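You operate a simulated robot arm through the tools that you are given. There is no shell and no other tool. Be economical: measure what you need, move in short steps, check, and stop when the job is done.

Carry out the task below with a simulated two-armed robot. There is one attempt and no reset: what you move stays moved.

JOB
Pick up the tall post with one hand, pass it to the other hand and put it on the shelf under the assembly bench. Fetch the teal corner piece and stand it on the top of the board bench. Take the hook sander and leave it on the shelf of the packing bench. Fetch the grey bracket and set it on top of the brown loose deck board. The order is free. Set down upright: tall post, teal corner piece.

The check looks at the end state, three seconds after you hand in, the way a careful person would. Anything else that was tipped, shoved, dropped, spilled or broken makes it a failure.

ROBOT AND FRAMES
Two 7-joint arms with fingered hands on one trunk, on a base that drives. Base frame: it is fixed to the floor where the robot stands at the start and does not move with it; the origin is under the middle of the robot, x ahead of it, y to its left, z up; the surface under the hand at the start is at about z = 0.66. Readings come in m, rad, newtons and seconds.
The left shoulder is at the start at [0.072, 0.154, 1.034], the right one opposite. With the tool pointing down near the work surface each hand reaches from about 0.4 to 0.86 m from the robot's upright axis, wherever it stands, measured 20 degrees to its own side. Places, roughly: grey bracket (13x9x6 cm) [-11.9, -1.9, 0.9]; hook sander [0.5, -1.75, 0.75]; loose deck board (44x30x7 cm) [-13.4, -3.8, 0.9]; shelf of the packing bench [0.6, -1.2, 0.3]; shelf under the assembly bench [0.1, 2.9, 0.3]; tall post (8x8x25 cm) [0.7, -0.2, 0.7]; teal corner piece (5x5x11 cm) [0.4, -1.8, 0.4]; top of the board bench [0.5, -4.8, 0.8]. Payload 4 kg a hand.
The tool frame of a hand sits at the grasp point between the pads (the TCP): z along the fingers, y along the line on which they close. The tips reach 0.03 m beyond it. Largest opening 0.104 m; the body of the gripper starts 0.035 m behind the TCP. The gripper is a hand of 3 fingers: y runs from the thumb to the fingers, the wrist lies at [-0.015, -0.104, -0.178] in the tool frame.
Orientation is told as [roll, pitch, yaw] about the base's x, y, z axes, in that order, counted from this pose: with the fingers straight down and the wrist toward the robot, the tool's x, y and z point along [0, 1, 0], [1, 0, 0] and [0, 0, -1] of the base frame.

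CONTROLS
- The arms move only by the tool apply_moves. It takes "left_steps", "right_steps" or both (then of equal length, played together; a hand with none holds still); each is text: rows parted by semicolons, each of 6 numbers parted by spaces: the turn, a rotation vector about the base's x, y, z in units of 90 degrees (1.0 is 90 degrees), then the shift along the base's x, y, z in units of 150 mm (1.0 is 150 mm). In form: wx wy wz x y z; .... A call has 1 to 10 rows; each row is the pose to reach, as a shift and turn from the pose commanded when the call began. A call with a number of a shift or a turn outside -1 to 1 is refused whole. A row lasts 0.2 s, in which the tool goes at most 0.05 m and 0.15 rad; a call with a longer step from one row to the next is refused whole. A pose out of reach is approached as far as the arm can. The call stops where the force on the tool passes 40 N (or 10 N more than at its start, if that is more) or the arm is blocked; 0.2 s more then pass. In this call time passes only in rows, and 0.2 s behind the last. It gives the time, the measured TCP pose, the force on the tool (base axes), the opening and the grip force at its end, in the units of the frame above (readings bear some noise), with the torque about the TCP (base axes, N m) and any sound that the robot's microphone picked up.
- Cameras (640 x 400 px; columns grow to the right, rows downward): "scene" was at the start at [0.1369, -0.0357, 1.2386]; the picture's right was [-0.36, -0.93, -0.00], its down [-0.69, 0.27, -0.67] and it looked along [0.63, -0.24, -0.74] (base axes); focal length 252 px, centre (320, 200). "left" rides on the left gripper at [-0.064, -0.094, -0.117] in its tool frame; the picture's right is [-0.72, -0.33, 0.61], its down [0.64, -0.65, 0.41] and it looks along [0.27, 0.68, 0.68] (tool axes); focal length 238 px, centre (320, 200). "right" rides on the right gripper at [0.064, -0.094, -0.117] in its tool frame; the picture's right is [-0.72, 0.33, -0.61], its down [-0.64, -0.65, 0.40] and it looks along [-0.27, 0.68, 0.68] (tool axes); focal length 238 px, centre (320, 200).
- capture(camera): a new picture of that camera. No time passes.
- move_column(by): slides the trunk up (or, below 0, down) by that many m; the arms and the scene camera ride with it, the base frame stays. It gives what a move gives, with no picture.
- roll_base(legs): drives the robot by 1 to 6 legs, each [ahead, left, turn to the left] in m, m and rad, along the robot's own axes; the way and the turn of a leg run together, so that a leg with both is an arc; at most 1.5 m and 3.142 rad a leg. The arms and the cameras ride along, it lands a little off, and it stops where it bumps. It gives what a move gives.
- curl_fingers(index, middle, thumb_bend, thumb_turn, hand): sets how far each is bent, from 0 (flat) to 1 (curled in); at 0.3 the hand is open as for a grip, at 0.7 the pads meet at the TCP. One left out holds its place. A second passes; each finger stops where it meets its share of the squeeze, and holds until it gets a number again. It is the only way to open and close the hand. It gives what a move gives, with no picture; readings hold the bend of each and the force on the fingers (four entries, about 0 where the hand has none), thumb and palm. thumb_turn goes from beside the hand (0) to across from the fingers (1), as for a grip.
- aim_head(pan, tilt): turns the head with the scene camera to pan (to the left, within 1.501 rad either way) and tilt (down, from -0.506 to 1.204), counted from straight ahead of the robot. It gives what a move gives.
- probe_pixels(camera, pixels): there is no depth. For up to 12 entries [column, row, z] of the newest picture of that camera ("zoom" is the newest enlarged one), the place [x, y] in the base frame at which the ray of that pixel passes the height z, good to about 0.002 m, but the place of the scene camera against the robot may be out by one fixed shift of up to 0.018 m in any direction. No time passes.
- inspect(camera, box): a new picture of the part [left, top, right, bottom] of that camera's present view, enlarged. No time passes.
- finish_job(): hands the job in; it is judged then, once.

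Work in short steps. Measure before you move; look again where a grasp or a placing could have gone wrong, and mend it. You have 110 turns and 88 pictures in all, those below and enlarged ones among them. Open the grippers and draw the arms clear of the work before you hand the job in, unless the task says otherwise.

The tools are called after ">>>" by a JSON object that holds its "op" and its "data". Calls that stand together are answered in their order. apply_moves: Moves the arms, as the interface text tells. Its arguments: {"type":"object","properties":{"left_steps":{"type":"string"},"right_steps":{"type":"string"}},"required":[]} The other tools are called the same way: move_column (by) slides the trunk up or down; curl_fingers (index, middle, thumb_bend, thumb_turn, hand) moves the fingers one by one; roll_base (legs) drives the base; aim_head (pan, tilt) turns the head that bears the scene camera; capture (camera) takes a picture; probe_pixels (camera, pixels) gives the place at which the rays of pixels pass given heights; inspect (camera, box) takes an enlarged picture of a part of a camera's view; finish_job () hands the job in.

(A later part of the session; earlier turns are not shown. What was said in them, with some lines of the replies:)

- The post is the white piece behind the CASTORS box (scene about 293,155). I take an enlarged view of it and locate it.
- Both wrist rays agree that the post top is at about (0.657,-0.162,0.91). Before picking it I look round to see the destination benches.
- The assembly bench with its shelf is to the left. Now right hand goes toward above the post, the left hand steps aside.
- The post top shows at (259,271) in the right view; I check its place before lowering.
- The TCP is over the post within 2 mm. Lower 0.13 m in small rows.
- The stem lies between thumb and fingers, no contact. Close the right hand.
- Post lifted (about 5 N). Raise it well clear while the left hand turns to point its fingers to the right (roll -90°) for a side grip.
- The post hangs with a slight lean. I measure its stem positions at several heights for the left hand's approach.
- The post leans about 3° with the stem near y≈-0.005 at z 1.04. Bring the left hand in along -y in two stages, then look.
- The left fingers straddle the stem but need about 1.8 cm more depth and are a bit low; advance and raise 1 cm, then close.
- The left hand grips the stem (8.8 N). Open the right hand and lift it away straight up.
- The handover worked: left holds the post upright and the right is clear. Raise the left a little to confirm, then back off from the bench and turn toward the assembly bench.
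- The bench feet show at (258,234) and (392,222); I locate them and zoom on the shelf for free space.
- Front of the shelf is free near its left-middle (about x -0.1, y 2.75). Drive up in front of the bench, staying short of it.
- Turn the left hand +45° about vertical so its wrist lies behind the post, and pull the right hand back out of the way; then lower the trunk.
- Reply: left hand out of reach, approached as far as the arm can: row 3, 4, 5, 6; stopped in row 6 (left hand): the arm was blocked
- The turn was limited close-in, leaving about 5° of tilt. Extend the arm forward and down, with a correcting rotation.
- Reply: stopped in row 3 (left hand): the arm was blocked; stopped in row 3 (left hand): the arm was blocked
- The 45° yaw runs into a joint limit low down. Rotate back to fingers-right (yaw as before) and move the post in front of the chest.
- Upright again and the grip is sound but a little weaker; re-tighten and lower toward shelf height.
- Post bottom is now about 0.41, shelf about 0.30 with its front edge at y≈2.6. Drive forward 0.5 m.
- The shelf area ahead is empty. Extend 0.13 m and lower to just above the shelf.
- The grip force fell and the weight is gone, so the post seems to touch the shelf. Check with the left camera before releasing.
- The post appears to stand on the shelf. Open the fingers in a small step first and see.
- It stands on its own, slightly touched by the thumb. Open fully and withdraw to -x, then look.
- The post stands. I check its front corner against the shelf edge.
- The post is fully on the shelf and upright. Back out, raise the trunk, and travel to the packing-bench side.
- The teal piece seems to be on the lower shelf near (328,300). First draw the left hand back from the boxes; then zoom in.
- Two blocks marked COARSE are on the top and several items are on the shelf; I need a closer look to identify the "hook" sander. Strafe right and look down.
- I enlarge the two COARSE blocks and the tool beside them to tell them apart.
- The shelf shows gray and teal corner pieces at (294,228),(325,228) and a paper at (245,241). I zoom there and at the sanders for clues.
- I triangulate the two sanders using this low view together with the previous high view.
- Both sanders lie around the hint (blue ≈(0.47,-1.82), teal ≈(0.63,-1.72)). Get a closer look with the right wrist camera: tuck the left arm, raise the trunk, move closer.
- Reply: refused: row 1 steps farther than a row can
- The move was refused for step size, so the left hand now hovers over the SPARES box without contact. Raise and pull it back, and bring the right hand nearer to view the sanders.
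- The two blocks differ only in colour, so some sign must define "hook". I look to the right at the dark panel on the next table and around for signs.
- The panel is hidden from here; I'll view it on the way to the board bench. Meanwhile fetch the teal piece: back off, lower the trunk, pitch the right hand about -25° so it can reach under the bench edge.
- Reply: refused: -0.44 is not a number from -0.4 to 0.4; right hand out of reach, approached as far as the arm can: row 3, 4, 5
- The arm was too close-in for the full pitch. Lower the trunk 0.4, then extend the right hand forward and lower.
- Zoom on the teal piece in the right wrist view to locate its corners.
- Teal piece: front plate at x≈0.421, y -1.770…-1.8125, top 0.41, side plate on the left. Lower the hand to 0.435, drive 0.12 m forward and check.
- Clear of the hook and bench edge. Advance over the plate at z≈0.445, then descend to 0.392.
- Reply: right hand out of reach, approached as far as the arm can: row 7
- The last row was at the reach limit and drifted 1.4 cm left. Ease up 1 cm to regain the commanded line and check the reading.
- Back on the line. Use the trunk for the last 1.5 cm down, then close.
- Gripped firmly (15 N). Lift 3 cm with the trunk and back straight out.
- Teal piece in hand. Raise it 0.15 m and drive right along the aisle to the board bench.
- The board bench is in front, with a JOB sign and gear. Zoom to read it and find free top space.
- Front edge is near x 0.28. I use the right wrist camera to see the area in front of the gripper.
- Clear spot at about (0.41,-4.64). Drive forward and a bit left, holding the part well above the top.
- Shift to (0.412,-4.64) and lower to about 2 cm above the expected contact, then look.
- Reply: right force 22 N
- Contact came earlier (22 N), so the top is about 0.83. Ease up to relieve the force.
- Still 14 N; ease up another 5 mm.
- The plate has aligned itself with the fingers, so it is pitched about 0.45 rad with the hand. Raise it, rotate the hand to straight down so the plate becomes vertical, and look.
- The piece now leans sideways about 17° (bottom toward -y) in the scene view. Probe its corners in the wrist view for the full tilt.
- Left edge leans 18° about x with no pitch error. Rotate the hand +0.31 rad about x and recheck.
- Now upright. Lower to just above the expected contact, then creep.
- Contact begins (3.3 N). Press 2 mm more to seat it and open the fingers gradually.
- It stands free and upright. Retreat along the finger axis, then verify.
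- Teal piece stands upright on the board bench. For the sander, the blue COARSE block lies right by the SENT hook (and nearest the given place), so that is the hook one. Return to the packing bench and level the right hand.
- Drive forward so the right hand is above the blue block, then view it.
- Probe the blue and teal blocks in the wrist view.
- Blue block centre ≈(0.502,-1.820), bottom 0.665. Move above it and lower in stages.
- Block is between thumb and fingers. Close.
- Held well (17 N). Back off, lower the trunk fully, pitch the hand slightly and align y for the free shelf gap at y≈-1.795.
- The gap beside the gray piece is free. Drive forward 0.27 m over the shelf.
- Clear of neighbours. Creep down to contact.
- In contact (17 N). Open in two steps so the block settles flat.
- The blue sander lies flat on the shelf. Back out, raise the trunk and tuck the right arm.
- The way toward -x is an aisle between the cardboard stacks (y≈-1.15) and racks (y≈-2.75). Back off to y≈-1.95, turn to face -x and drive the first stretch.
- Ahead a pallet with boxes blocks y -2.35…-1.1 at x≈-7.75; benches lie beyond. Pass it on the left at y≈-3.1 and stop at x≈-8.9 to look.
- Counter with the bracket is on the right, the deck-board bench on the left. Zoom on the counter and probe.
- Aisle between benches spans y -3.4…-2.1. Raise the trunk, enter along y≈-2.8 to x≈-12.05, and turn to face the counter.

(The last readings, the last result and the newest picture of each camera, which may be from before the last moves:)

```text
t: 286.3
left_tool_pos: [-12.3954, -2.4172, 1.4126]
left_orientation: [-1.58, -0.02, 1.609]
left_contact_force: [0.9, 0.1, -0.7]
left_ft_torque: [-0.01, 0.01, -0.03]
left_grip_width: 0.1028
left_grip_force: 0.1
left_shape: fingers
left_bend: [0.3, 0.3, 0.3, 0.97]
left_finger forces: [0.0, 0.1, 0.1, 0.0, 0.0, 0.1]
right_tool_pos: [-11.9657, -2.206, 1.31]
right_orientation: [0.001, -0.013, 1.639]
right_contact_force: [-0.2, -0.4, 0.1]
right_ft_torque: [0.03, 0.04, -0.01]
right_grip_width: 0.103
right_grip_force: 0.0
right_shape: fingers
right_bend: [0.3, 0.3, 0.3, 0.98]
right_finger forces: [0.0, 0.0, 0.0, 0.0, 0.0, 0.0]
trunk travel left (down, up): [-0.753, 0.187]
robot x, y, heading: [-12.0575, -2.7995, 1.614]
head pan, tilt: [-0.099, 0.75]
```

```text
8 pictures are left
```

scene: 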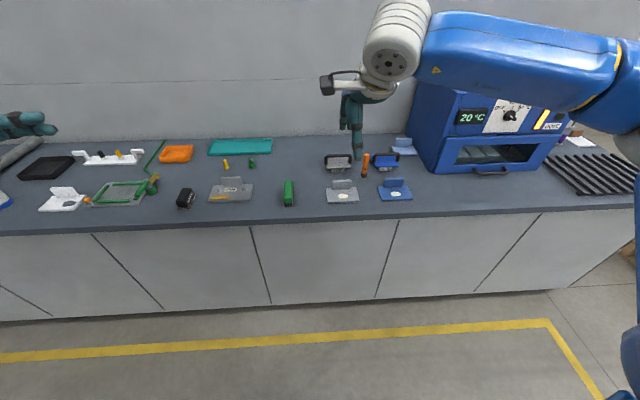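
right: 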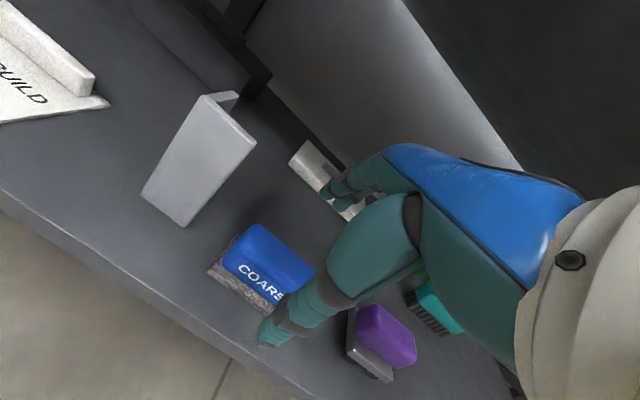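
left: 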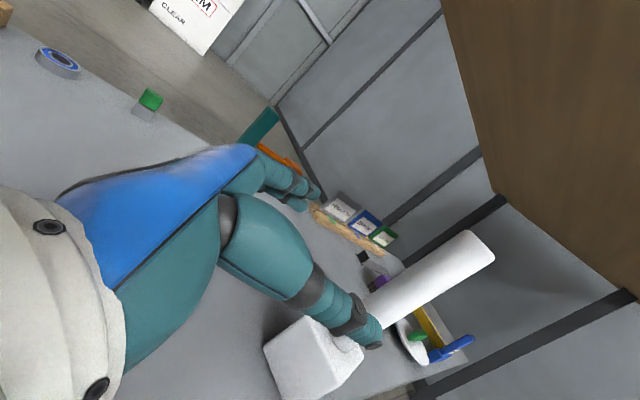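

Several bracket-like parts appear; grey ones at (232,188) and (342,192). Probe positions and zoom once.

>>> {"op": "probe_pixels", "data": {"camera": "scene", "pixels": [[342, 196, 0.9], [232, 193, 0.9], [338, 165, 0.9], [395, 192, 0.9], [327, 201, 0.9], [358, 201, 0.9], [210, 202, 0.9], [252, 202, 0.9], [330, 180, 0.96], [355, 180, 0.96], [300, 218, 0.9]]}}

>>> {"op": "inspect", "data": {"camera": "scene", "box": [200, 140, 420, 220]}}

```text
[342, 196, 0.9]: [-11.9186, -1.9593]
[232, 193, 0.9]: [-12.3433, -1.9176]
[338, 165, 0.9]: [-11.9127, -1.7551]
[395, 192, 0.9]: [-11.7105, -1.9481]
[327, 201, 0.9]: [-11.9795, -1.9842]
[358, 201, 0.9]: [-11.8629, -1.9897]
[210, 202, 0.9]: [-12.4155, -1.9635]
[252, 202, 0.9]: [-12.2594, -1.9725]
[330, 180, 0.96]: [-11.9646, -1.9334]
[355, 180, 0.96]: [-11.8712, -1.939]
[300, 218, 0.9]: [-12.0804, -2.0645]
```

```text
2.91 times, centred on (310, 180) of scene
```

zoom: 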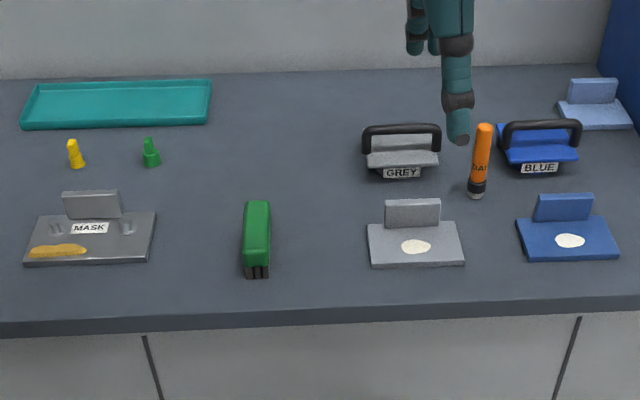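

The grey bracket is at about (-11.92,-1.94) with an upright fin I can pinch. Drive forward 0.15, bring the right hand over and lower to ~1.1, then take a wrist view.

>>> {"op": "roll_base", "data": {"legs": [[0.15, 0, -0.04]]}}

>>> {"op": "apply_moves", "data": {"right_steps": "0 0 0 0 0.1 -0.25; 0 0 0 0 0.2 -0.5; 0 0 -0.015 0.1 0.35 -0.75; 0 0 -0.02 0.2 0.45 -1; 0 0 -0.02 0.25 0.55 -1"}}

>>> {"op": "capture", "data": {"camera": "right"}}

```text
t: 287.7
left_tool_pos: [-12.3868, -2.2581, 1.4149]
left_orientation: [-1.579, -0.025, 1.574]
left_contact_force: [0.1, -0.4, 0.3]
left_ft_torque: [-0.01, 0.04, 0.04]
left_grip_width: 0.1032
left_grip_force: 0.1
left_shape: fingers
left_bend: [0.3, 0.3, 0.3, 0.97]
left_finger forces: [0.0, 0.0, 0.1, 0.1, 0.0, 0.0]
right_tool_pos: [-11.9492, -2.0638, 1.3129]
right_orientation: [0.002, -0.018, 1.604]
right_contact_force: [0.8, 0.0, 0.8]
right_ft_torque: [0.02, 0.02, 0.0]
right_grip_width: 0.1028
right_grip_force: 0.0
right_shape: fingers
right_bend: [0.3, 0.3, 0.3, 0.98]
right_finger forces: [0.0, 0.0, 0.1, 0.0, 0.1, 0.0]
trunk travel left (down, up): [-0.753, 0.187]
robot x, y, heading: [-12.0605, -2.6468, 1.579]
head pan, tilt: [-0.099, 0.75]
```

```text
t: 288.9
left_tool_pos: [-12.3855, -2.2548, 1.4125]
left_orientation: [-1.58, -0.022, 1.575]
left_contact_force: [-0.3, -0.1, 0.1]
left_ft_torque: [-0.02, 0.0, -0.01]
left_grip_width: 0.1029
left_grip_force: 0.0
left_shape: fingers
left_bend: [0.3, 0.3, 0.3, 0.97]
left_finger forces: [0.0, 0.0, 0.0, 0.0, 0.0, 0.0]
right_tool_pos: [-11.9108, -1.9782, 1.1596]
right_orientation: [0.001, -0.016, 1.573]
right_contact_force: [0.3, 0.0, -0.2]
right_ft_torque: [-0.02, 0.02, -0.02]
right_grip_width: 0.1028
right_grip_force: 0.0
right_shape: fingers
right_bend: [0.3, 0.3, 0.3, 0.98]
right_finger forces: [0.0, 0.1, 0.0, 0.1, 0.1, 0.0]
trunk travel left (down, up): [-0.753, 0.187]
robot x, y, heading: [-12.0605, -2.6475, 1.578]
head pan, tilt: [-0.099, 0.75]
```

```text
6 pictures are left
```

right: 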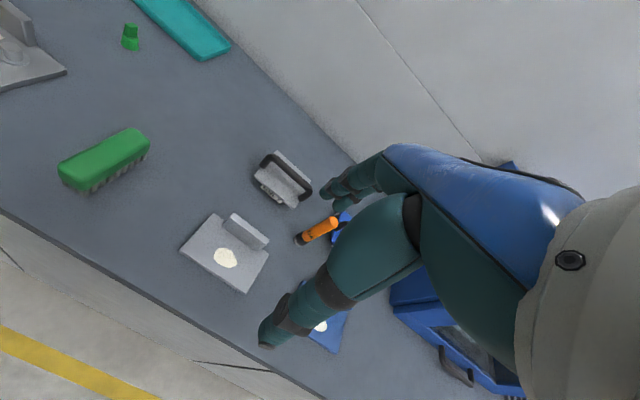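

Probe the plate corners and the fin's top edge.

>>> {"op": "probe_pixels", "data": {"camera": "right", "pixels": [[181, 250, 0.9], [246, 292, 0.9], [270, 255, 0.9], [213, 213, 0.9], [233, 213, 0.96], [268, 241, 0.96], [224, 221, 0.91], [262, 249, 0.91], [181, 250, 0.88], [246, 292, 0.88], [300, 395, 0.9], [300, 395, 0.88]]}}

```text
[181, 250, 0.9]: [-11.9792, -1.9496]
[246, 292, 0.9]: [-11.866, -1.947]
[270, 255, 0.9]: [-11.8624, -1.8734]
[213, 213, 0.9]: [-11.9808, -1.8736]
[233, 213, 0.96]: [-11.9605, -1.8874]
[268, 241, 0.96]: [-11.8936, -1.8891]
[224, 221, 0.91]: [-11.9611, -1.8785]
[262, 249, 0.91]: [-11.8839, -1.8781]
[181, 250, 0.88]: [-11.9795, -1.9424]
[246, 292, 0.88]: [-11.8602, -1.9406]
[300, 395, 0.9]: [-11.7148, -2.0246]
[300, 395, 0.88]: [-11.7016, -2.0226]
```

Plate size matches only if it lies at z≈0.845. Re-probe at that height.

>>> {"op": "probe_pixels", "data": {"camera": "right", "pixels": [[181, 250, 0.845], [246, 292, 0.845], [270, 255, 0.845], [213, 213, 0.845], [233, 213, 0.895], [268, 241, 0.895], [224, 221, 0.85], [262, 249, 0.85]]}}

```text
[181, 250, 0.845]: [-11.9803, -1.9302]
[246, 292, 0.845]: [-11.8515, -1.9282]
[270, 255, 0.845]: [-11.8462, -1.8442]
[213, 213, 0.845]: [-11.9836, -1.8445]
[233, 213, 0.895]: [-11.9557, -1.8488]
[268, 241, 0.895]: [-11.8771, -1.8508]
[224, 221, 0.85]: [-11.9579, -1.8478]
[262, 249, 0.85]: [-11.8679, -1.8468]
```

Fin centre ≈(-11.915,-1.849), top ≈0.895. Lower the trunk 0.15, shift over the fin, descend to 0.887.

>>> {"op": "move_column", "data": {"by": -0.15}}

>>> {"op": "apply_moves", "data": {"right_steps": "0 0 0 0 0.25 0; 0 0 0 -0.03 0.5 0; 0 0.01 0 -0.03 0.75 0; 0 0.01 0 -0.03 0.86 0; 0 0.01 0 -0.03 0.86 -0.2; 0 0.01 0 -0.03 0.86 -0.4; 0 0.01 0 -0.03 0.86 -0.6"}}

```text
t: 290.6
left_tool_pos: [-12.3853, -2.2553, 1.2635]
left_orientation: [-1.58, -0.023, 1.574]
left_contact_force: [-0.3, -0.9, 0.1]
left_ft_torque: [0.04, 0.02, 0.0]
left_grip_width: 0.103
left_grip_force: 0.1
left_shape: fingers
left_bend: [0.3, 0.3, 0.3, 0.97]
left_finger forces: [0.0, 0.1, 0.0, 0.1, 0.0, 0.0]
right_tool_pos: [-11.9109, -1.9789, 1.0089]
right_orientation: [0.003, -0.014, 1.572]
right_contact_force: [-0.1, -0.7, 0.7]
right_ft_torque: [0.0, -0.02, 0.03]
right_grip_width: 0.1029
right_grip_force: 0.2
right_shape: fingers
right_bend: [0.3, 0.3, 0.3, 0.98]
right_finger forces: [0.0, 0.0, 0.1, 0.1, 0.1, 0.0]
trunk travel left (down, up): [-0.603, 0.337]
robot x, y, heading: [-12.0639, -2.6444, 1.571]
head pan, tilt: [-0.099, 0.75]
```

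```text
t: 292.2
left_tool_pos: [-12.3869, -2.2556, 1.2627]
left_orientation: [-1.579, -0.019, 1.573]
left_contact_force: [0.0, -0.1, 0.4]
left_ft_torque: [0.0, -0.03, 0.0]
left_grip_width: 0.1028
left_grip_force: 0.0
left_shape: fingers
left_bend: [0.3, 0.3, 0.3, 0.97]
left_finger forces: [0.1, 0.1, 0.0, 0.1, 0.0, 0.0]
right_tool_pos: [-11.9153, -1.8472, 0.9185]
right_orientation: [0.018, -0.013, 1.572]
right_contact_force: [-0.2, -0.5, -0.1]
right_ft_torque: [0.0, 0.03, 0.01]
right_grip_width: 0.1028
right_grip_force: 0.1
right_shape: fingers
right_bend: [0.3, 0.3, 0.3, 0.98]
right_finger forces: [0.1, 0.0, 0.1, 0.0, 0.1, 0.0]
trunk travel left (down, up): [-0.603, 0.337]
robot x, y, heading: [-12.0583, -2.6478, 1.575]
head pan, tilt: [-0.099, 0.75]
```

Over the fin at z 0.9185, no contact. Lower 3 cm and close.

>>> {"op": "apply_moves", "data": {"right_steps": "0 0 0 0 0 -0.1; 0 0 0 0 0 -0.2"}}

>>> {"op": "curl_fingers", "data": {"hand": "right", "index": 0.8, "middle": 0.8, "thumb_bend": 0.75}}

>>> {"op": "apply_moves", "data": {"right_steps": "0 0 0 0 0 0.15; 0 0 0 0 0 0.3; 0 0 0 0 0 0.5; 0 0 0 0 0 0.75; 0 0 0 0 0 1"}}

>>> {"op": "capture", "data": {"camera": "right"}}

```text
t: 292.8
left_tool_pos: [-12.3869, -2.2551, 1.2633]
left_orientation: [-1.58, -0.021, 1.574]
left_contact_force: [0.0, 1.1, -0.2]
left_ft_torque: [0.02, -0.01, 0.0]
left_grip_width: 0.1029
left_grip_force: 0.0
left_shape: fingers
left_bend: [0.3, 0.3, 0.3, 0.97]
left_finger forces: [0.0, 0.0, 0.1, 0.1, 0.1, 0.0]
right_tool_pos: [-11.9135, -1.8486, 0.8881]
right_orientation: [0.018, -0.016, 1.57]
right_contact_force: [0.8, 0.8, 3.1]
right_ft_torque: [-0.17, 0.0, -0.03]
right_grip_width: 0.1037
right_grip_force: 1.6
right_shape: fingers
right_bend: [0.3, 0.3, 0.29, 0.98]
right_finger forces: [0.0, 0.1, 0.0, 0.1, 3.0, 0.1]
trunk travel left (down, up): [-0.603, 0.337]
robot x, y, heading: [-12.0584, -2.6475, 1.579]
head pan, tilt: [-0.099, 0.75]
```

```text
t: 293.8
left_tool_pos: [-12.3871, -2.2603, 1.2645]
left_orientation: [-1.581, -0.025, 1.574]
left_contact_force: [0.0, 0.1, 0.2]
left_ft_torque: [0.0, 0.01, 0.02]
left_grip_width: 0.103
left_grip_force: 0.1
left_shape: fingers
left_bend: [0.3, 0.3, 0.3, 0.97]
left_finger forces: [0.1, 0.0, 0.0, 0.1, 0.0, 0.0]
right_tool_pos: [-11.9128, -1.8517, 0.8938]
right_orientation: [0.018, -0.022, 1.571]
right_contact_force: [3.1, 2.5, 26.2]
right_ft_torque: [-0.91, 0.23, 0.21]
right_grip_width: 0.0098
right_grip_force: 31.5
right_shape: fingers
right_bend: [0.74, 0.73, 0.67, 0.97]
right_finger forces: [8.7, 9.7, 0.1, 0.0, 44.5, 0.1]
trunk travel left (down, up): [-0.603, 0.337]
robot x, y, heading: [-12.0613, -2.6505, 1.577]
head pan, tilt: [-0.099, 0.75]
```

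```text
t: 295.0
left_tool_pos: [-12.3854, -2.2563, 1.2632]
left_orientation: [-1.58, -0.023, 1.575]
left_contact_force: [-0.4, 0.3, -0.2]
left_ft_torque: [-0.03, 0.03, -0.01]
left_grip_width: 0.1029
left_grip_force: 0.1
left_shape: fingers
left_bend: [0.3, 0.3, 0.3, 0.97]
left_finger forces: [0.0, 0.0, 0.0, 0.0, 0.0, 0.0]
right_tool_pos: [-11.9182, -1.8497, 1.0363]
right_orientation: [0.017, -0.014, 1.574]
right_contact_force: [0.5, 0.1, -5.8]
right_ft_torque: [0.17, -0.08, 0.0]
right_grip_width: 0.0092
right_grip_force: 16.3
right_shape: fingers
right_bend: [0.75, 0.75, 0.65, 0.95]
right_finger forces: [9.2, 6.5, 0.1, 0.0, 16.7, 0.0]
trunk travel left (down, up): [-0.603, 0.337]
robot x, y, heading: [-12.0579, -2.6508, 1.576]
head pan, tilt: [-0.099, 0.75]
```

```text
5 pictures are left
```

right: 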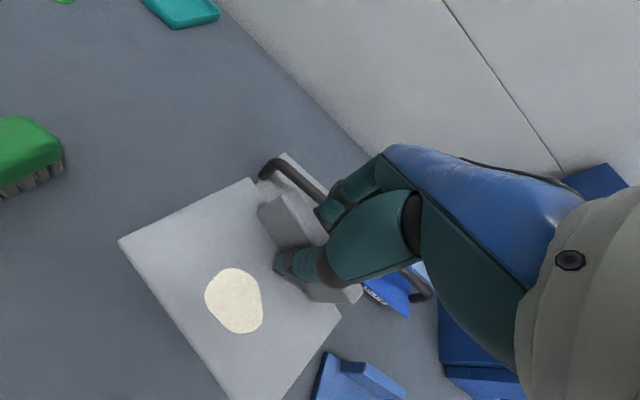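

Bracket held (16 N). Raise the trunk, pull back from the counter, move left along the aisle to x≈-13.25 and turn round toward the other bench.

>>> {"op": "move_column", "data": {"by": 0.3}}

>>> {"op": "apply_moves", "data": {"right_steps": "0 0 0 0 -0.3 0; 0 0 0 0 -0.6 0; 0 0 0 0 -0.8 0; 0 0 0 0 -1 0"}}

>>> {"op": "roll_base", "data": {"legs": [[-0.13, 0, 0], [0, 1.2, 0], [0, 0, -3.14]]}}

>>> {"op": "aim_head", "data": {"pan": -0.1, "tilt": 0.8}}

>>> {"op": "capture", "data": {"camera": "scene"}}

```text
t: 298.0
left_tool_pos: [-12.3865, -2.2531, 1.562]
left_orientation: [-1.58, -0.021, 1.574]
left_contact_force: [0.8, 0.1, 0.0]
left_ft_torque: [0.0, 0.03, 0.0]
left_grip_width: 0.1031
left_grip_force: 0.0
left_shape: fingers
left_bend: [0.3, 0.3, 0.3, 0.97]
left_finger forces: [0.1, 0.0, 0.1, 0.0, 0.0, 0.0]
right_tool_pos: [-11.9183, -1.8466, 1.3346]
right_orientation: [0.017, -0.012, 1.57]
right_contact_force: [0.0, -0.1, -5.5]
right_ft_torque: [0.15, -0.08, 0.01]
right_grip_width: 0.0089
right_grip_force: 15.6
right_shape: fingers
right_bend: [0.75, 0.75, 0.65, 0.95]
right_finger forces: [9.7, 5.9, 0.0, 0.0, 16.7, 0.0]
trunk travel left (down, up): [-0.903, 0.037]
robot x, y, heading: [-12.0621, -2.6488, 1.577]
head pan, tilt: [-0.099, 0.75]
```

```text
t: 299.0
left_tool_pos: [-12.3859, -2.2537, 1.5626]
left_orientation: [-1.581, -0.022, 1.576]
left_contact_force: [0.2, 0.5, -0.4]
left_ft_torque: [0.0, 0.03, -0.02]
left_grip_width: 0.1028
left_grip_force: 0.0
left_shape: fingers
left_bend: [0.3, 0.3, 0.3, 0.97]
left_finger forces: [0.0, 0.0, 0.0, 0.0, 0.0, 0.0]
right_tool_pos: [-11.917, -1.9979, 1.336]
right_orientation: [0.017, -0.015, 1.571]
right_contact_force: [-0.1, -0.6, -5.8]
right_ft_torque: [0.17, -0.09, -0.01]
right_grip_width: 0.0089
right_grip_force: 15.7
right_shape: fingers
right_bend: [0.75, 0.75, 0.65, 0.95]
right_finger forces: [10.1, 5.6, 0.0, 0.0, 16.5, 0.0]
trunk travel left (down, up): [-0.903, 0.037]
robot x, y, heading: [-12.059, -2.651, 1.577]
head pan, tilt: [-0.099, 0.75]
```

```text
t: 312.9
left_tool_pos: [-12.8409, -3.1591, 1.5629]
left_orientation: [-1.58, -0.02, -1.488]
left_contact_force: [0.2, -1.2, -0.6]
left_ft_torque: [0.05, -0.02, -0.01]
left_grip_width: 0.1031
left_grip_force: 0.1
left_shape: fingers
left_bend: [0.3, 0.3, 0.3, 0.97]
left_finger forces: [0.0, 0.0, 0.1, 0.0, 0.0, 0.0]
right_tool_pos: [-13.2881, -3.4512, 1.335]
right_orientation: [0.016, -0.012, -1.491]
right_contact_force: [0.4, -0.2, -5.8]
right_ft_torque: [-0.18, 0.07, 0.0]
right_grip_width: 0.008
right_grip_force: 14.6
right_shape: fingers
right_bend: [0.75, 0.75, 0.65, 0.95]
right_finger forces: [8.9, 5.1, 0.1, 0.1, 14.8, 0.0]
trunk travel left (down, up): [-0.903, 0.037]
robot x, y, heading: [-13.1973, -2.7925, -1.486]
head pan, tilt: [-0.099, 0.75]
```

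```text
t: 313.5
left_tool_pos: [-12.8407, -3.1565, 1.5632]
left_orientation: [-1.581, -0.023, -1.491]
left_contact_force: [0.3, 0.4, 0.6]
left_ft_torque: [0.01, -0.02, -0.03]
left_grip_width: 0.1032
left_grip_force: 0.1
left_shape: fingers
left_bend: [0.3, 0.3, 0.3, 0.97]
left_finger forces: [0.1, 0.0, 0.1, 0.0, 0.0, 0.0]
right_tool_pos: [-13.2878, -3.4488, 1.336]
right_orientation: [0.018, -0.014, -1.49]
right_contact_force: [0.6, -1.1, -5.8]
right_ft_torque: [-0.16, 0.08, 0.0]
right_grip_width: 0.008
right_grip_force: 15.9
right_shape: fingers
right_bend: [0.75, 0.75, 0.65, 0.95]
right_finger forces: [9.2, 5.4, 0.1, 0.0, 15.5, 0.1]
trunk travel left (down, up): [-0.903, 0.037]
robot x, y, heading: [-13.1892, -2.7924, -1.485]
head pan, tilt: [-0.099, 0.799]
```

```text
4 pictures are left
```

scene: 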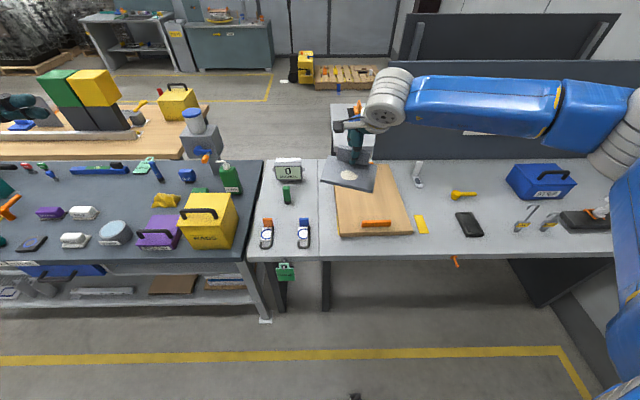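

The brown deck board is at (372,200), with an orange tool near its front edge. Probe its corners.

>>> {"op": "probe_pixels", "data": {"camera": "scene", "pixels": [[340, 236, 0.87], [413, 233, 0.87], [395, 165, 0.87], [335, 185, 0.87], [362, 225, 0.88], [390, 223, 0.88], [372, 200, 0.87], [372, 200, 0.9], [340, 236, 0.9], [413, 233, 0.9], [395, 165, 0.9]]}}

>>> {"op": "inspect", "data": {"camera": "scene", "box": [310, 120, 450, 270]}}

```text
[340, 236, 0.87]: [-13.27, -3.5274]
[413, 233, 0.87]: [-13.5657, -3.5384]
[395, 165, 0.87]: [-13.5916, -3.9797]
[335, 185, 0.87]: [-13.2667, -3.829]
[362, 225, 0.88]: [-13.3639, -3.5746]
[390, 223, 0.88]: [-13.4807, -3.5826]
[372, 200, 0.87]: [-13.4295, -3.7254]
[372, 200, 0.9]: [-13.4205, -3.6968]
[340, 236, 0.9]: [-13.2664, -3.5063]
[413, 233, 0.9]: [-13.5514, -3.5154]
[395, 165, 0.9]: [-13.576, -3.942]
```

```text
2.67 times, centred on (380, 195) of scene
```

zoom: 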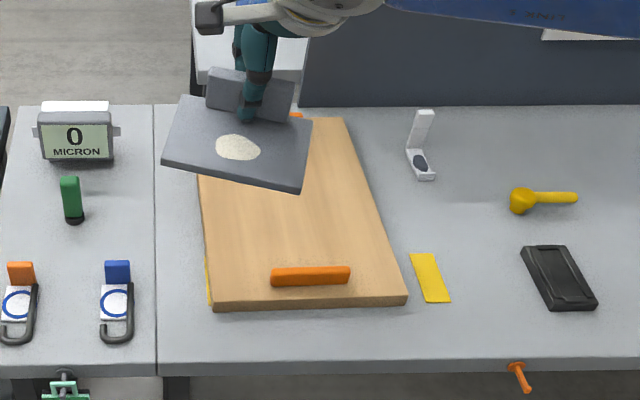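

The board (with orange end handles) is centred at about (-13.42,-3.75), top ≈0.865. Straighten, drive 0.22 forward, and lower the trunk 0.25.

>>> {"op": "roll_base", "data": {"legs": [[0.22, -0.05, -0.085]]}}

>>> {"op": "move_column", "data": {"by": -0.25}}

```text
t: 315.2
left_tool_pos: [-12.9082, -3.392, 1.5633]
left_orientation: [-1.58, -0.028, -1.573]
left_contact_force: [0.7, 0.5, -0.2]
left_ft_torque: [0.01, -0.01, 0.04]
left_grip_width: 0.1031
left_grip_force: 0.0
left_shape: fingers
left_bend: [0.3, 0.3, 0.3, 0.97]
left_finger forces: [0.0, 0.0, 0.1, 0.0, 0.0, 0.1]
right_tool_pos: [-13.3791, -3.6478, 1.3399]
right_orientation: [0.015, -0.02, -1.575]
right_contact_force: [0.7, 0.0, -5.5]
right_ft_torque: [-0.2, 0.12, 0.02]
right_grip_width: 0.0079
right_grip_force: 15.0
right_shape: fingers
right_bend: [0.75, 0.75, 0.65, 0.95]
right_finger forces: [9.1, 5.2, 0.0, 0.0, 15.5, 0.0]
trunk travel left (down, up): [-0.903, 0.037]
robot x, y, heading: [-13.2351, -3.0042, -1.568]
head pan, tilt: [-0.099, 0.799]
```

```text
t: 317.8
left_tool_pos: [-12.9121, -3.3972, 1.3142]
left_orientation: [-1.579, -0.025, -1.574]
left_contact_force: [-0.7, 0.3, -0.4]
left_ft_torque: [0.02, 0.0, -0.02]
left_grip_width: 0.1028
left_grip_force: 0.0
left_shape: fingers
left_bend: [0.3, 0.3, 0.3, 0.97]
left_finger forces: [0.0, 0.0, 0.0, 0.1, 0.1, 0.0]
right_tool_pos: [-13.3811, -3.6517, 1.0893]
right_orientation: [0.018, -0.017, -1.573]
right_contact_force: [0.1, 0.8, -5.7]
right_ft_torque: [-0.16, 0.07, 0.03]
right_grip_width: 0.0082
right_grip_force: 15.7
right_shape: fingers
right_bend: [0.75, 0.75, 0.65, 0.95]
right_finger forces: [9.1, 5.5, 0.0, 0.0, 15.7, 0.0]
trunk travel left (down, up): [-0.653, 0.287]
robot x, y, heading: [-13.2377, -3.0038, -1.572]
head pan, tilt: [-0.099, 0.799]
```

Move over the board centre and lower to about 4 cm above it, then look once.

>>> {"op": "apply_moves", "data": {"right_steps": "0 0 0 -0.05 -0.25 0; 0 0 0 -0.12 -0.5 0; 0 0 0 -0.2 -0.75 0; 0 0 0 -0.27 -0.92 -0.1; 0 0 0 -0.27 -0.92 -0.35; 0 0 0 -0.27 -0.92 -0.6; 0 0 0 -0.27 -0.92 -0.82"}}

>>> {"op": "inspect", "data": {"camera": "scene", "box": [280, 120, 480, 320]}}

```text
t: 319.4
left_tool_pos: [-12.9125, -3.3972, 1.3135]
left_orientation: [-1.579, -0.023, -1.574]
left_contact_force: [0.0, -0.6, 0.3]
left_ft_torque: [0.0, 0.04, -0.03]
left_grip_width: 0.1031
left_grip_force: 0.0
left_shape: fingers
left_bend: [0.3, 0.3, 0.3, 0.97]
left_finger forces: [0.0, 0.1, 0.1, 0.0, 0.0, 0.0]
right_tool_pos: [-13.4198, -3.7902, 0.9644]
right_orientation: [0.018, -0.016, -1.571]
right_contact_force: [-0.1, -0.4, -5.9]
right_ft_torque: [-0.15, 0.06, -0.03]
right_grip_width: 0.0078
right_grip_force: 15.0
right_shape: fingers
right_bend: [0.75, 0.75, 0.65, 0.95]
right_finger forces: [9.6, 5.2, 0.1, 0.0, 15.5, 0.0]
trunk travel left (down, up): [-0.653, 0.287]
robot x, y, heading: [-13.2363, -3.0063, -1.576]
head pan, tilt: [-0.099, 0.799]
```

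```text
2.00 times, centred on (380, 220) of scene
```

zoom: 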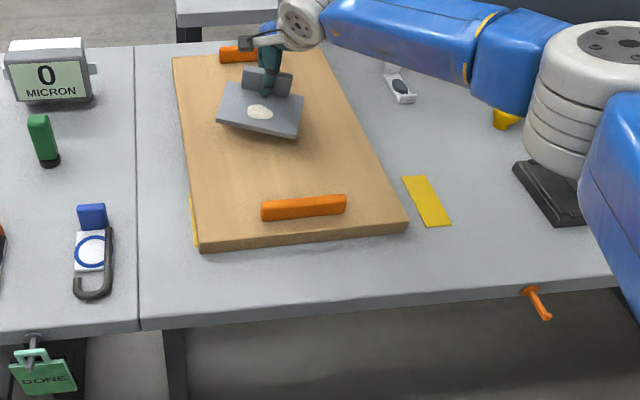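

The bracket hangs rolled about 20° (its -x side low). Rotate the hand +0.37 rad about y to level it and check with the wrist camera.

>>> {"op": "apply_moves", "data": {"right_steps": "0 0.08 0 0 0 0; 0 0.16 0 0 0 0; 0 0.235 0 0 0 0; 0 0.235 0 0 0 0"}}

>>> {"op": "capture", "data": {"camera": "scene"}}

```text
t: 320.4
left_tool_pos: [-12.9133, -3.395, 1.313]
left_orientation: [-1.579, -0.024, -1.573]
left_contact_force: [0.6, 0.3, 0.5]
left_ft_torque: [-0.01, -0.01, 0.0]
left_grip_width: 0.1033
left_grip_force: 0.0
left_shape: fingers
left_bend: [0.3, 0.3, 0.3, 0.97]
left_finger forces: [0.0, 0.0, 0.0, 0.0, 0.1, 0.0]
right_tool_pos: [-13.4217, -3.789, 0.9652]
right_orientation: [-0.351, -0.017, -1.565]
right_contact_force: [0.0, -0.6, -6.7]
right_ft_torque: [-0.2, 0.01, -0.02]
right_grip_width: 0.0083
right_grip_force: 14.9
right_shape: fingers
right_bend: [0.75, 0.75, 0.65, 0.94]
right_finger forces: [10.3, 3.8, 0.1, 0.1, 15.7, 0.0]
trunk travel left (down, up): [-0.653, 0.287]
robot x, y, heading: [-13.2349, -3.0111, -1.573]
head pan, tilt: [-0.099, 0.799]
```

```text
1 pictures are left
```

scene: 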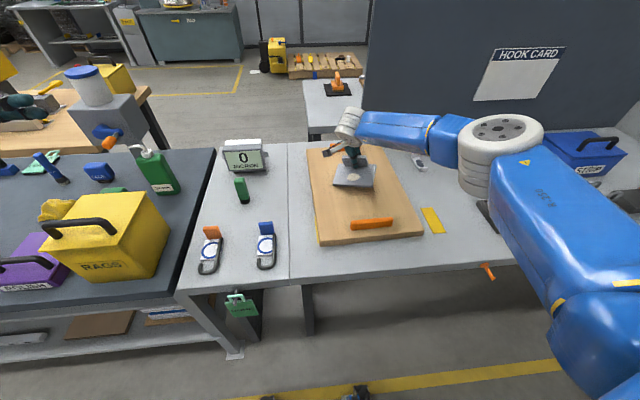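

A "HOOK CARD" hangs on the panel behind this bench — that should settle the sander. First finish the bracket: the roll torque is now ~0, so it hangs level; lower toward contact.

>>> {"op": "apply_moves", "data": {"right_steps": "0 0 0 0 0 -0.1; 0 0 0 0 0 -0.17; 0 0 0 0 0 -0.2"}}

>>> {"op": "apply_moves", "data": {"right_steps": "0 0 0 0 0 -0.04; 0 0 0 0 0 -0.06"}}

```text
t: 321.2
left_tool_pos: [-12.9117, -3.3953, 1.3143]
left_orientation: [-1.578, -0.025, -1.572]
left_contact_force: [0.2, -0.1, -0.4]
left_ft_torque: [-0.03, 0.01, 0.02]
left_grip_width: 0.103
left_grip_force: 0.0
left_shape: fingers
left_bend: [0.3, 0.3, 0.3, 0.97]
left_finger forces: [0.0, 0.0, 0.0, 0.0, 0.0, 0.0]
right_tool_pos: [-13.4243, -3.7904, 0.9358]
right_orientation: [-0.351, -0.021, -1.567]
right_contact_force: [-0.8, -2.3, 0.4]
right_ft_torque: [0.14, -0.11, 0.01]
right_grip_width: 0.0081
right_grip_force: 15.8
right_shape: fingers
right_bend: [0.75, 0.75, 0.66, 0.94]
right_finger forces: [10.7, 6.2, 0.0, 0.1, 15.9, 0.0]
trunk travel left (down, up): [-0.653, 0.287]
robot x, y, heading: [-13.2349, -3.0042, -1.567]
head pan, tilt: [-0.099, 0.799]
```

```text
t: 321.8
left_tool_pos: [-12.9122, -3.3957, 1.3145]
left_orientation: [-1.58, -0.023, -1.572]
left_contact_force: [-0.3, -0.2, -0.1]
left_ft_torque: [0.01, 0.02, 0.0]
left_grip_width: 0.103
left_grip_force: 0.1
left_shape: fingers
left_bend: [0.3, 0.3, 0.3, 0.97]
left_finger forces: [0.0, 0.0, 0.0, 0.1, 0.0, 0.1]
right_tool_pos: [-13.4215, -3.7901, 0.9273]
right_orientation: [-0.35, -0.019, -1.568]
right_contact_force: [-1.2, -4.7, 6.8]
right_ft_torque: [0.43, -0.19, -0.01]
right_grip_width: 0.0088
right_grip_force: 23.7
right_shape: fingers
right_bend: [0.74, 0.74, 0.68, 0.94]
right_finger forces: [11.4, 8.6, 0.0, 0.0, 26.8, 0.0]
trunk travel left (down, up): [-0.653, 0.287]
robot x, y, heading: [-13.2355, -3.0046, -1.567]
head pan, tilt: [-0.099, 0.799]
```

Near edge touches first; press another 6 mm so it turns flat, then release in steps.

>>> {"op": "apply_moves", "data": {"right_steps": "0 0 0 0 0 -0.02; 0 0 0 0 0 -0.04"}}

>>> {"op": "curl_fingers", "data": {"hand": "right", "index": 0.68, "middle": 0.68, "thumb_bend": 0.62}}

>>> {"op": "curl_fingers", "data": {"hand": "right", "index": 0.4, "middle": 0.4, "thumb_bend": 0.4}}

```text
t: 322.4
left_tool_pos: [-12.9111, -3.3914, 1.316]
left_orientation: [-1.581, -0.027, -1.572]
left_contact_force: [-0.5, -0.3, 0.2]
left_ft_torque: [0.09, 0.0, 0.02]
left_grip_width: 0.1031
left_grip_force: 0.0
left_shape: fingers
left_bend: [0.3, 0.3, 0.3, 0.97]
left_finger forces: [0.1, 0.0, 0.1, 0.0, 0.0, 0.1]
right_tool_pos: [-13.4227, -3.7888, 0.9267]
right_orientation: [-0.351, -0.026, -1.565]
right_contact_force: [-1.8, -7.2, 27.2]
right_ft_torque: [0.76, -0.29, -0.04]
right_grip_width: 0.0088
right_grip_force: 33.0
right_shape: fingers
right_bend: [0.74, 0.74, 0.69, 0.95]
right_finger forces: [14.0, 11.0, 0.0, 0.0, 40.9, 0.0]
trunk travel left (down, up): [-0.653, 0.287]
robot x, y, heading: [-13.2338, -3.0085, -1.571]
head pan, tilt: [-0.099, 0.799]
```

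```text
t: 323.4
left_tool_pos: [-12.9089, -3.3919, 1.3158]
left_orientation: [-1.582, -0.028, -1.572]
left_contact_force: [-0.6, 0.8, 0.3]
left_ft_torque: [-0.03, 0.01, -0.02]
left_grip_width: 0.103
left_grip_force: 0.3
left_shape: fingers
left_bend: [0.3, 0.3, 0.3, 0.97]
left_finger forces: [0.1, 0.0, 0.1, 0.0, 0.0, 0.0]
right_tool_pos: [-13.418, -3.787, 0.9271]
right_orientation: [-0.351, -0.025, -1.564]
right_contact_force: [9.7, 0.0, 24.2]
right_ft_torque: [0.42, -0.3, -0.15]
right_grip_width: 0.0123
right_grip_force: 15.8
right_shape: fingers
right_bend: [0.66, 0.68, 0.66, 0.97]
right_finger forces: [2.2, 0.0, 0.0, 0.0, 28.4, 0.0]
trunk travel left (down, up): [-0.653, 0.287]
robot x, y, heading: [-13.2336, -3.0061, -1.572]
head pan, tilt: [-0.099, 0.799]
```

```text
t: 324.4
left_tool_pos: [-12.9116, -3.3938, 1.3133]
left_orientation: [-1.58, -0.026, -1.572]
left_contact_force: [0.5, 0.5, 0.1]
left_ft_torque: [0.01, 0.02, -0.04]
left_grip_width: 0.1029
left_grip_force: 0.0
left_shape: fingers
left_bend: [0.3, 0.3, 0.3, 0.97]
left_finger forces: [0.0, 0.1, 0.0, 0.0, 0.0, 0.1]
right_tool_pos: [-13.4235, -3.788, 0.9209]
right_orientation: [-0.353, -0.015, -1.567]
right_contact_force: [-1.9, -1.9, 6.5]
right_ft_torque: [0.33, 0.12, 0.13]
right_grip_width: 0.0772
right_grip_force: 4.1
right_shape: fingers
right_bend: [0.4, 0.4, 0.4, 1.0]
right_finger forces: [0.0, 0.0, 0.1, 0.0, 7.7, 0.0]
trunk travel left (down, up): [-0.653, 0.287]
robot x, y, heading: [-13.2356, -3.0089, -1.569]
head pan, tilt: [-0.099, 0.799]
```

The thumb tip rests lightly on the plate; retreat along the finger axis (+x, up), then use the last picture on the hook card.

>>> {"op": "apply_moves", "data": {"right_steps": "0 0 0 0.02 0 0.06; 0 0 0 0.08 0 0.2; 0 0 0 0.18 0 0.45; 0 0 0 0.28 0 0.72; 0 0 0 0.38 0 1; 0 0 0 0.38 0 1"}}

>>> {"op": "curl_fingers", "data": {"hand": "right", "index": 0.3, "middle": 0.3, "thumb_bend": 0.3}}

```text
t: 325.8
left_tool_pos: [-12.9125, -3.395, 1.3155]
left_orientation: [-1.579, -0.024, -1.572]
left_contact_force: [-0.6, 0.1, -0.5]
left_ft_torque: [-0.02, 0.03, 0.0]
left_grip_width: 0.1028
left_grip_force: 0.0
left_shape: fingers
left_bend: [0.3, 0.3, 0.3, 0.97]
left_finger forces: [0.0, 0.0, 0.1, 0.1, 0.0, 0.0]
right_tool_pos: [-13.3657, -3.7873, 1.0745]
right_orientation: [-0.351, -0.016, -1.566]
right_contact_force: [0.9, 0.2, 0.5]
right_ft_torque: [0.0, 0.02, -0.01]
right_grip_width: 0.0783
right_grip_force: 0.0
right_shape: fingers
right_bend: [0.4, 0.4, 0.4, 0.98]
right_finger forces: [0.0, 0.0, 0.0, 0.0, 0.0, 0.0]
trunk travel left (down, up): [-0.653, 0.287]
robot x, y, heading: [-13.2341, -3.0052, -1.567]
head pan, tilt: [-0.099, 0.799]
```

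```text
t: 326.8
left_tool_pos: [-12.9138, -3.3947, 1.3141]
left_orientation: [-1.579, -0.023, -1.572]
left_contact_force: [-0.5, 0.6, 0.0]
left_ft_torque: [0.01, 0.03, -0.02]
left_grip_width: 0.1028
left_grip_force: 0.0
left_shape: fingers
left_bend: [0.3, 0.3, 0.3, 0.97]
left_finger forces: [0.0, 0.1, 0.0, 0.0, 0.1, 0.0]
right_tool_pos: [-13.3659, -3.7889, 1.074]
right_orientation: [-0.35, -0.019, -1.566]
right_contact_force: [-0.3, 0.5, 0.6]
right_ft_torque: [0.04, 0.0, 0.01]
right_grip_width: 0.1027
right_grip_force: 0.2
right_shape: fingers
right_bend: [0.3, 0.3, 0.3, 0.98]
right_finger forces: [0.1, 0.0, 0.1, 0.1, 0.0, 0.0]
trunk travel left (down, up): [-0.653, 0.287]
robot x, y, heading: [-13.2341, -3.0109, -1.569]
head pan, tilt: [-0.099, 0.799]
```

Move the right hand back and slightly down (clear of the bracket) so the arm does not hide the card, then take the last picture of the card.

>>> {"op": "apply_moves", "data": {"right_steps": "0 0 0 0 0.3 0; 0 0 0 0 0.6 0; 0 0 0 0 0.9 0; 0 0 0 0 1 -0.2; 0 0 0 0 1 -0.45; 0 0 0 0 1 -0.6"}}

>>> {"op": "inspect", "data": {"camera": "scene", "box": [455, 30, 585, 112]}}

```text
t: 328.2
left_tool_pos: [-12.9119, -3.3951, 1.3143]
left_orientation: [-1.579, -0.024, -1.573]
left_contact_force: [0.1, 0.4, -0.5]
left_ft_torque: [-0.01, -0.02, -0.01]
left_grip_width: 0.1031
left_grip_force: 0.0
left_shape: fingers
left_bend: [0.3, 0.3, 0.3, 0.97]
left_finger forces: [0.0, 0.0, 0.1, 0.1, 0.1, 0.1]
right_tool_pos: [-13.3672, -3.6389, 0.9808]
right_orientation: [-0.35, -0.016, -1.567]
right_contact_force: [0.5, -0.2, -0.2]
right_ft_torque: [0.01, -0.01, -0.03]
right_grip_width: 0.1028
right_grip_force: 0.1
right_shape: fingers
right_bend: [0.3, 0.3, 0.3, 0.98]
right_finger forces: [0.1, 0.1, 0.0, 0.0, 0.0, 0.0]
trunk travel left (down, up): [-0.653, 0.287]
robot x, y, heading: [-13.2361, -3.0061, -1.574]
head pan, tilt: [-0.099, 0.799]
```

```text
4.88 times, centred on (520, 71) of scene
```

zoom: 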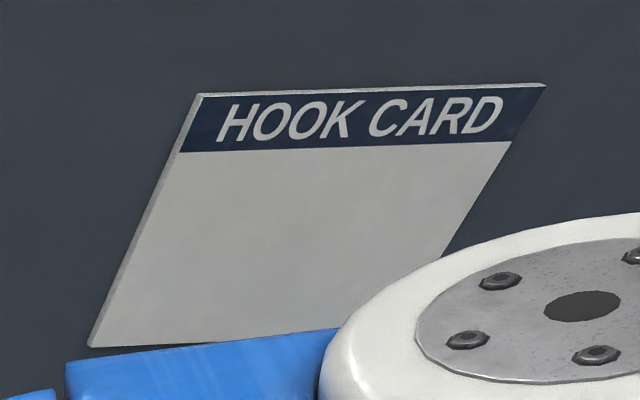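

The card is blank, so nothing contradicts the block beside the hook. Raise the trunk and back the arms clear of the bench.

>>> {"op": "move_column", "data": {"by": 0.2}}

>>> {"op": "roll_base", "data": {"legs": [[-0.2, 0, 0]]}}

```text
t: 330.4
left_tool_pos: [-12.9103, -3.3954, 1.514]
left_orientation: [-1.579, -0.024, -1.571]
left_contact_force: [0.0, -0.9, -0.7]
left_ft_torque: [0.01, 0.0, 0.01]
left_grip_width: 0.1032
left_grip_force: 0.1
left_shape: fingers
left_bend: [0.3, 0.3, 0.3, 0.97]
left_finger forces: [0.0, 0.0, 0.0, 0.0, 0.0, 0.0]
right_tool_pos: [-13.3678, -3.6403, 1.1829]
right_orientation: [-0.35, -0.017, -1.565]
right_contact_force: [-1.0, -0.6, 0.4]
right_ft_torque: [0.01, 0.01, 0.02]
right_grip_width: 0.103
right_grip_force: 0.1
right_shape: fingers
right_bend: [0.3, 0.3, 0.3, 0.98]
right_finger forces: [0.0, 0.0, 0.1, 0.1, 0.1, 0.0]
trunk travel left (down, up): [-0.853, 0.087]
robot x, y, heading: [-13.2356, -3.0057, -1.569]
head pan, tilt: [-0.099, 0.799]
```

```text
t: 331.9
left_tool_pos: [-12.9098, -3.204, 1.5125]
left_orientation: [-1.58, -0.02, -1.567]
left_contact_force: [0.2, -0.4, -0.2]
left_ft_torque: [0.01, 0.04, -0.05]
left_grip_width: 0.1029
left_grip_force: 0.1
left_shape: fingers
left_bend: [0.3, 0.3, 0.3, 0.97]
left_finger forces: [0.0, 0.1, 0.0, 0.0, 0.1, 0.1]
right_tool_pos: [-13.3655, -3.4484, 1.1791]
right_orientation: [-0.35, -0.013, -1.562]
right_contact_force: [0.1, -0.8, 0.4]
right_ft_torque: [0.03, -0.02, -0.02]
right_grip_width: 0.1028
right_grip_force: 0.0
right_shape: fingers
right_bend: [0.3, 0.3, 0.3, 0.98]
right_finger forces: [0.0, 0.0, 0.0, 0.0, 0.1, 0.1]
trunk travel left (down, up): [-0.853, 0.087]
robot x, y, heading: [-13.238, -2.8138, -1.568]
head pan, tilt: [-0.099, 0.799]
```

All four items are placed, the hands are open and both arms are clear, so I hand in.

>>> {"op": "finish_job", "data": {}}

```text
The job is handed in.
```

I placed all four items and handed the job in, but two things are unconfirmed: which sander was meant, and how the bracket finally sits.

- **Tall post:** passed from the right hand to the left and set on the shelf under the assembly bench. The last picture showed it upright and fully on the shelf.
- **Teal corner piece:** standing upright on top of the board bench, confirmed by picture.
- **Hook sander:** I moved the blue block marked COARSE to the packing bench shelf, where it lies flat. A matching teal COARSE block was also on the bench. I took the blue one because it sits next to the SENT hook and is nearer the place you gave. The "hook card" had no writing on the part I could see, so this is a guess.
- **Grey bracket:** set down near the middle of the brown deck board. It was tilted in the grip and one edge touched first, so I pressed it down before letting go. I had no pictures left, so I did not see how it settled.
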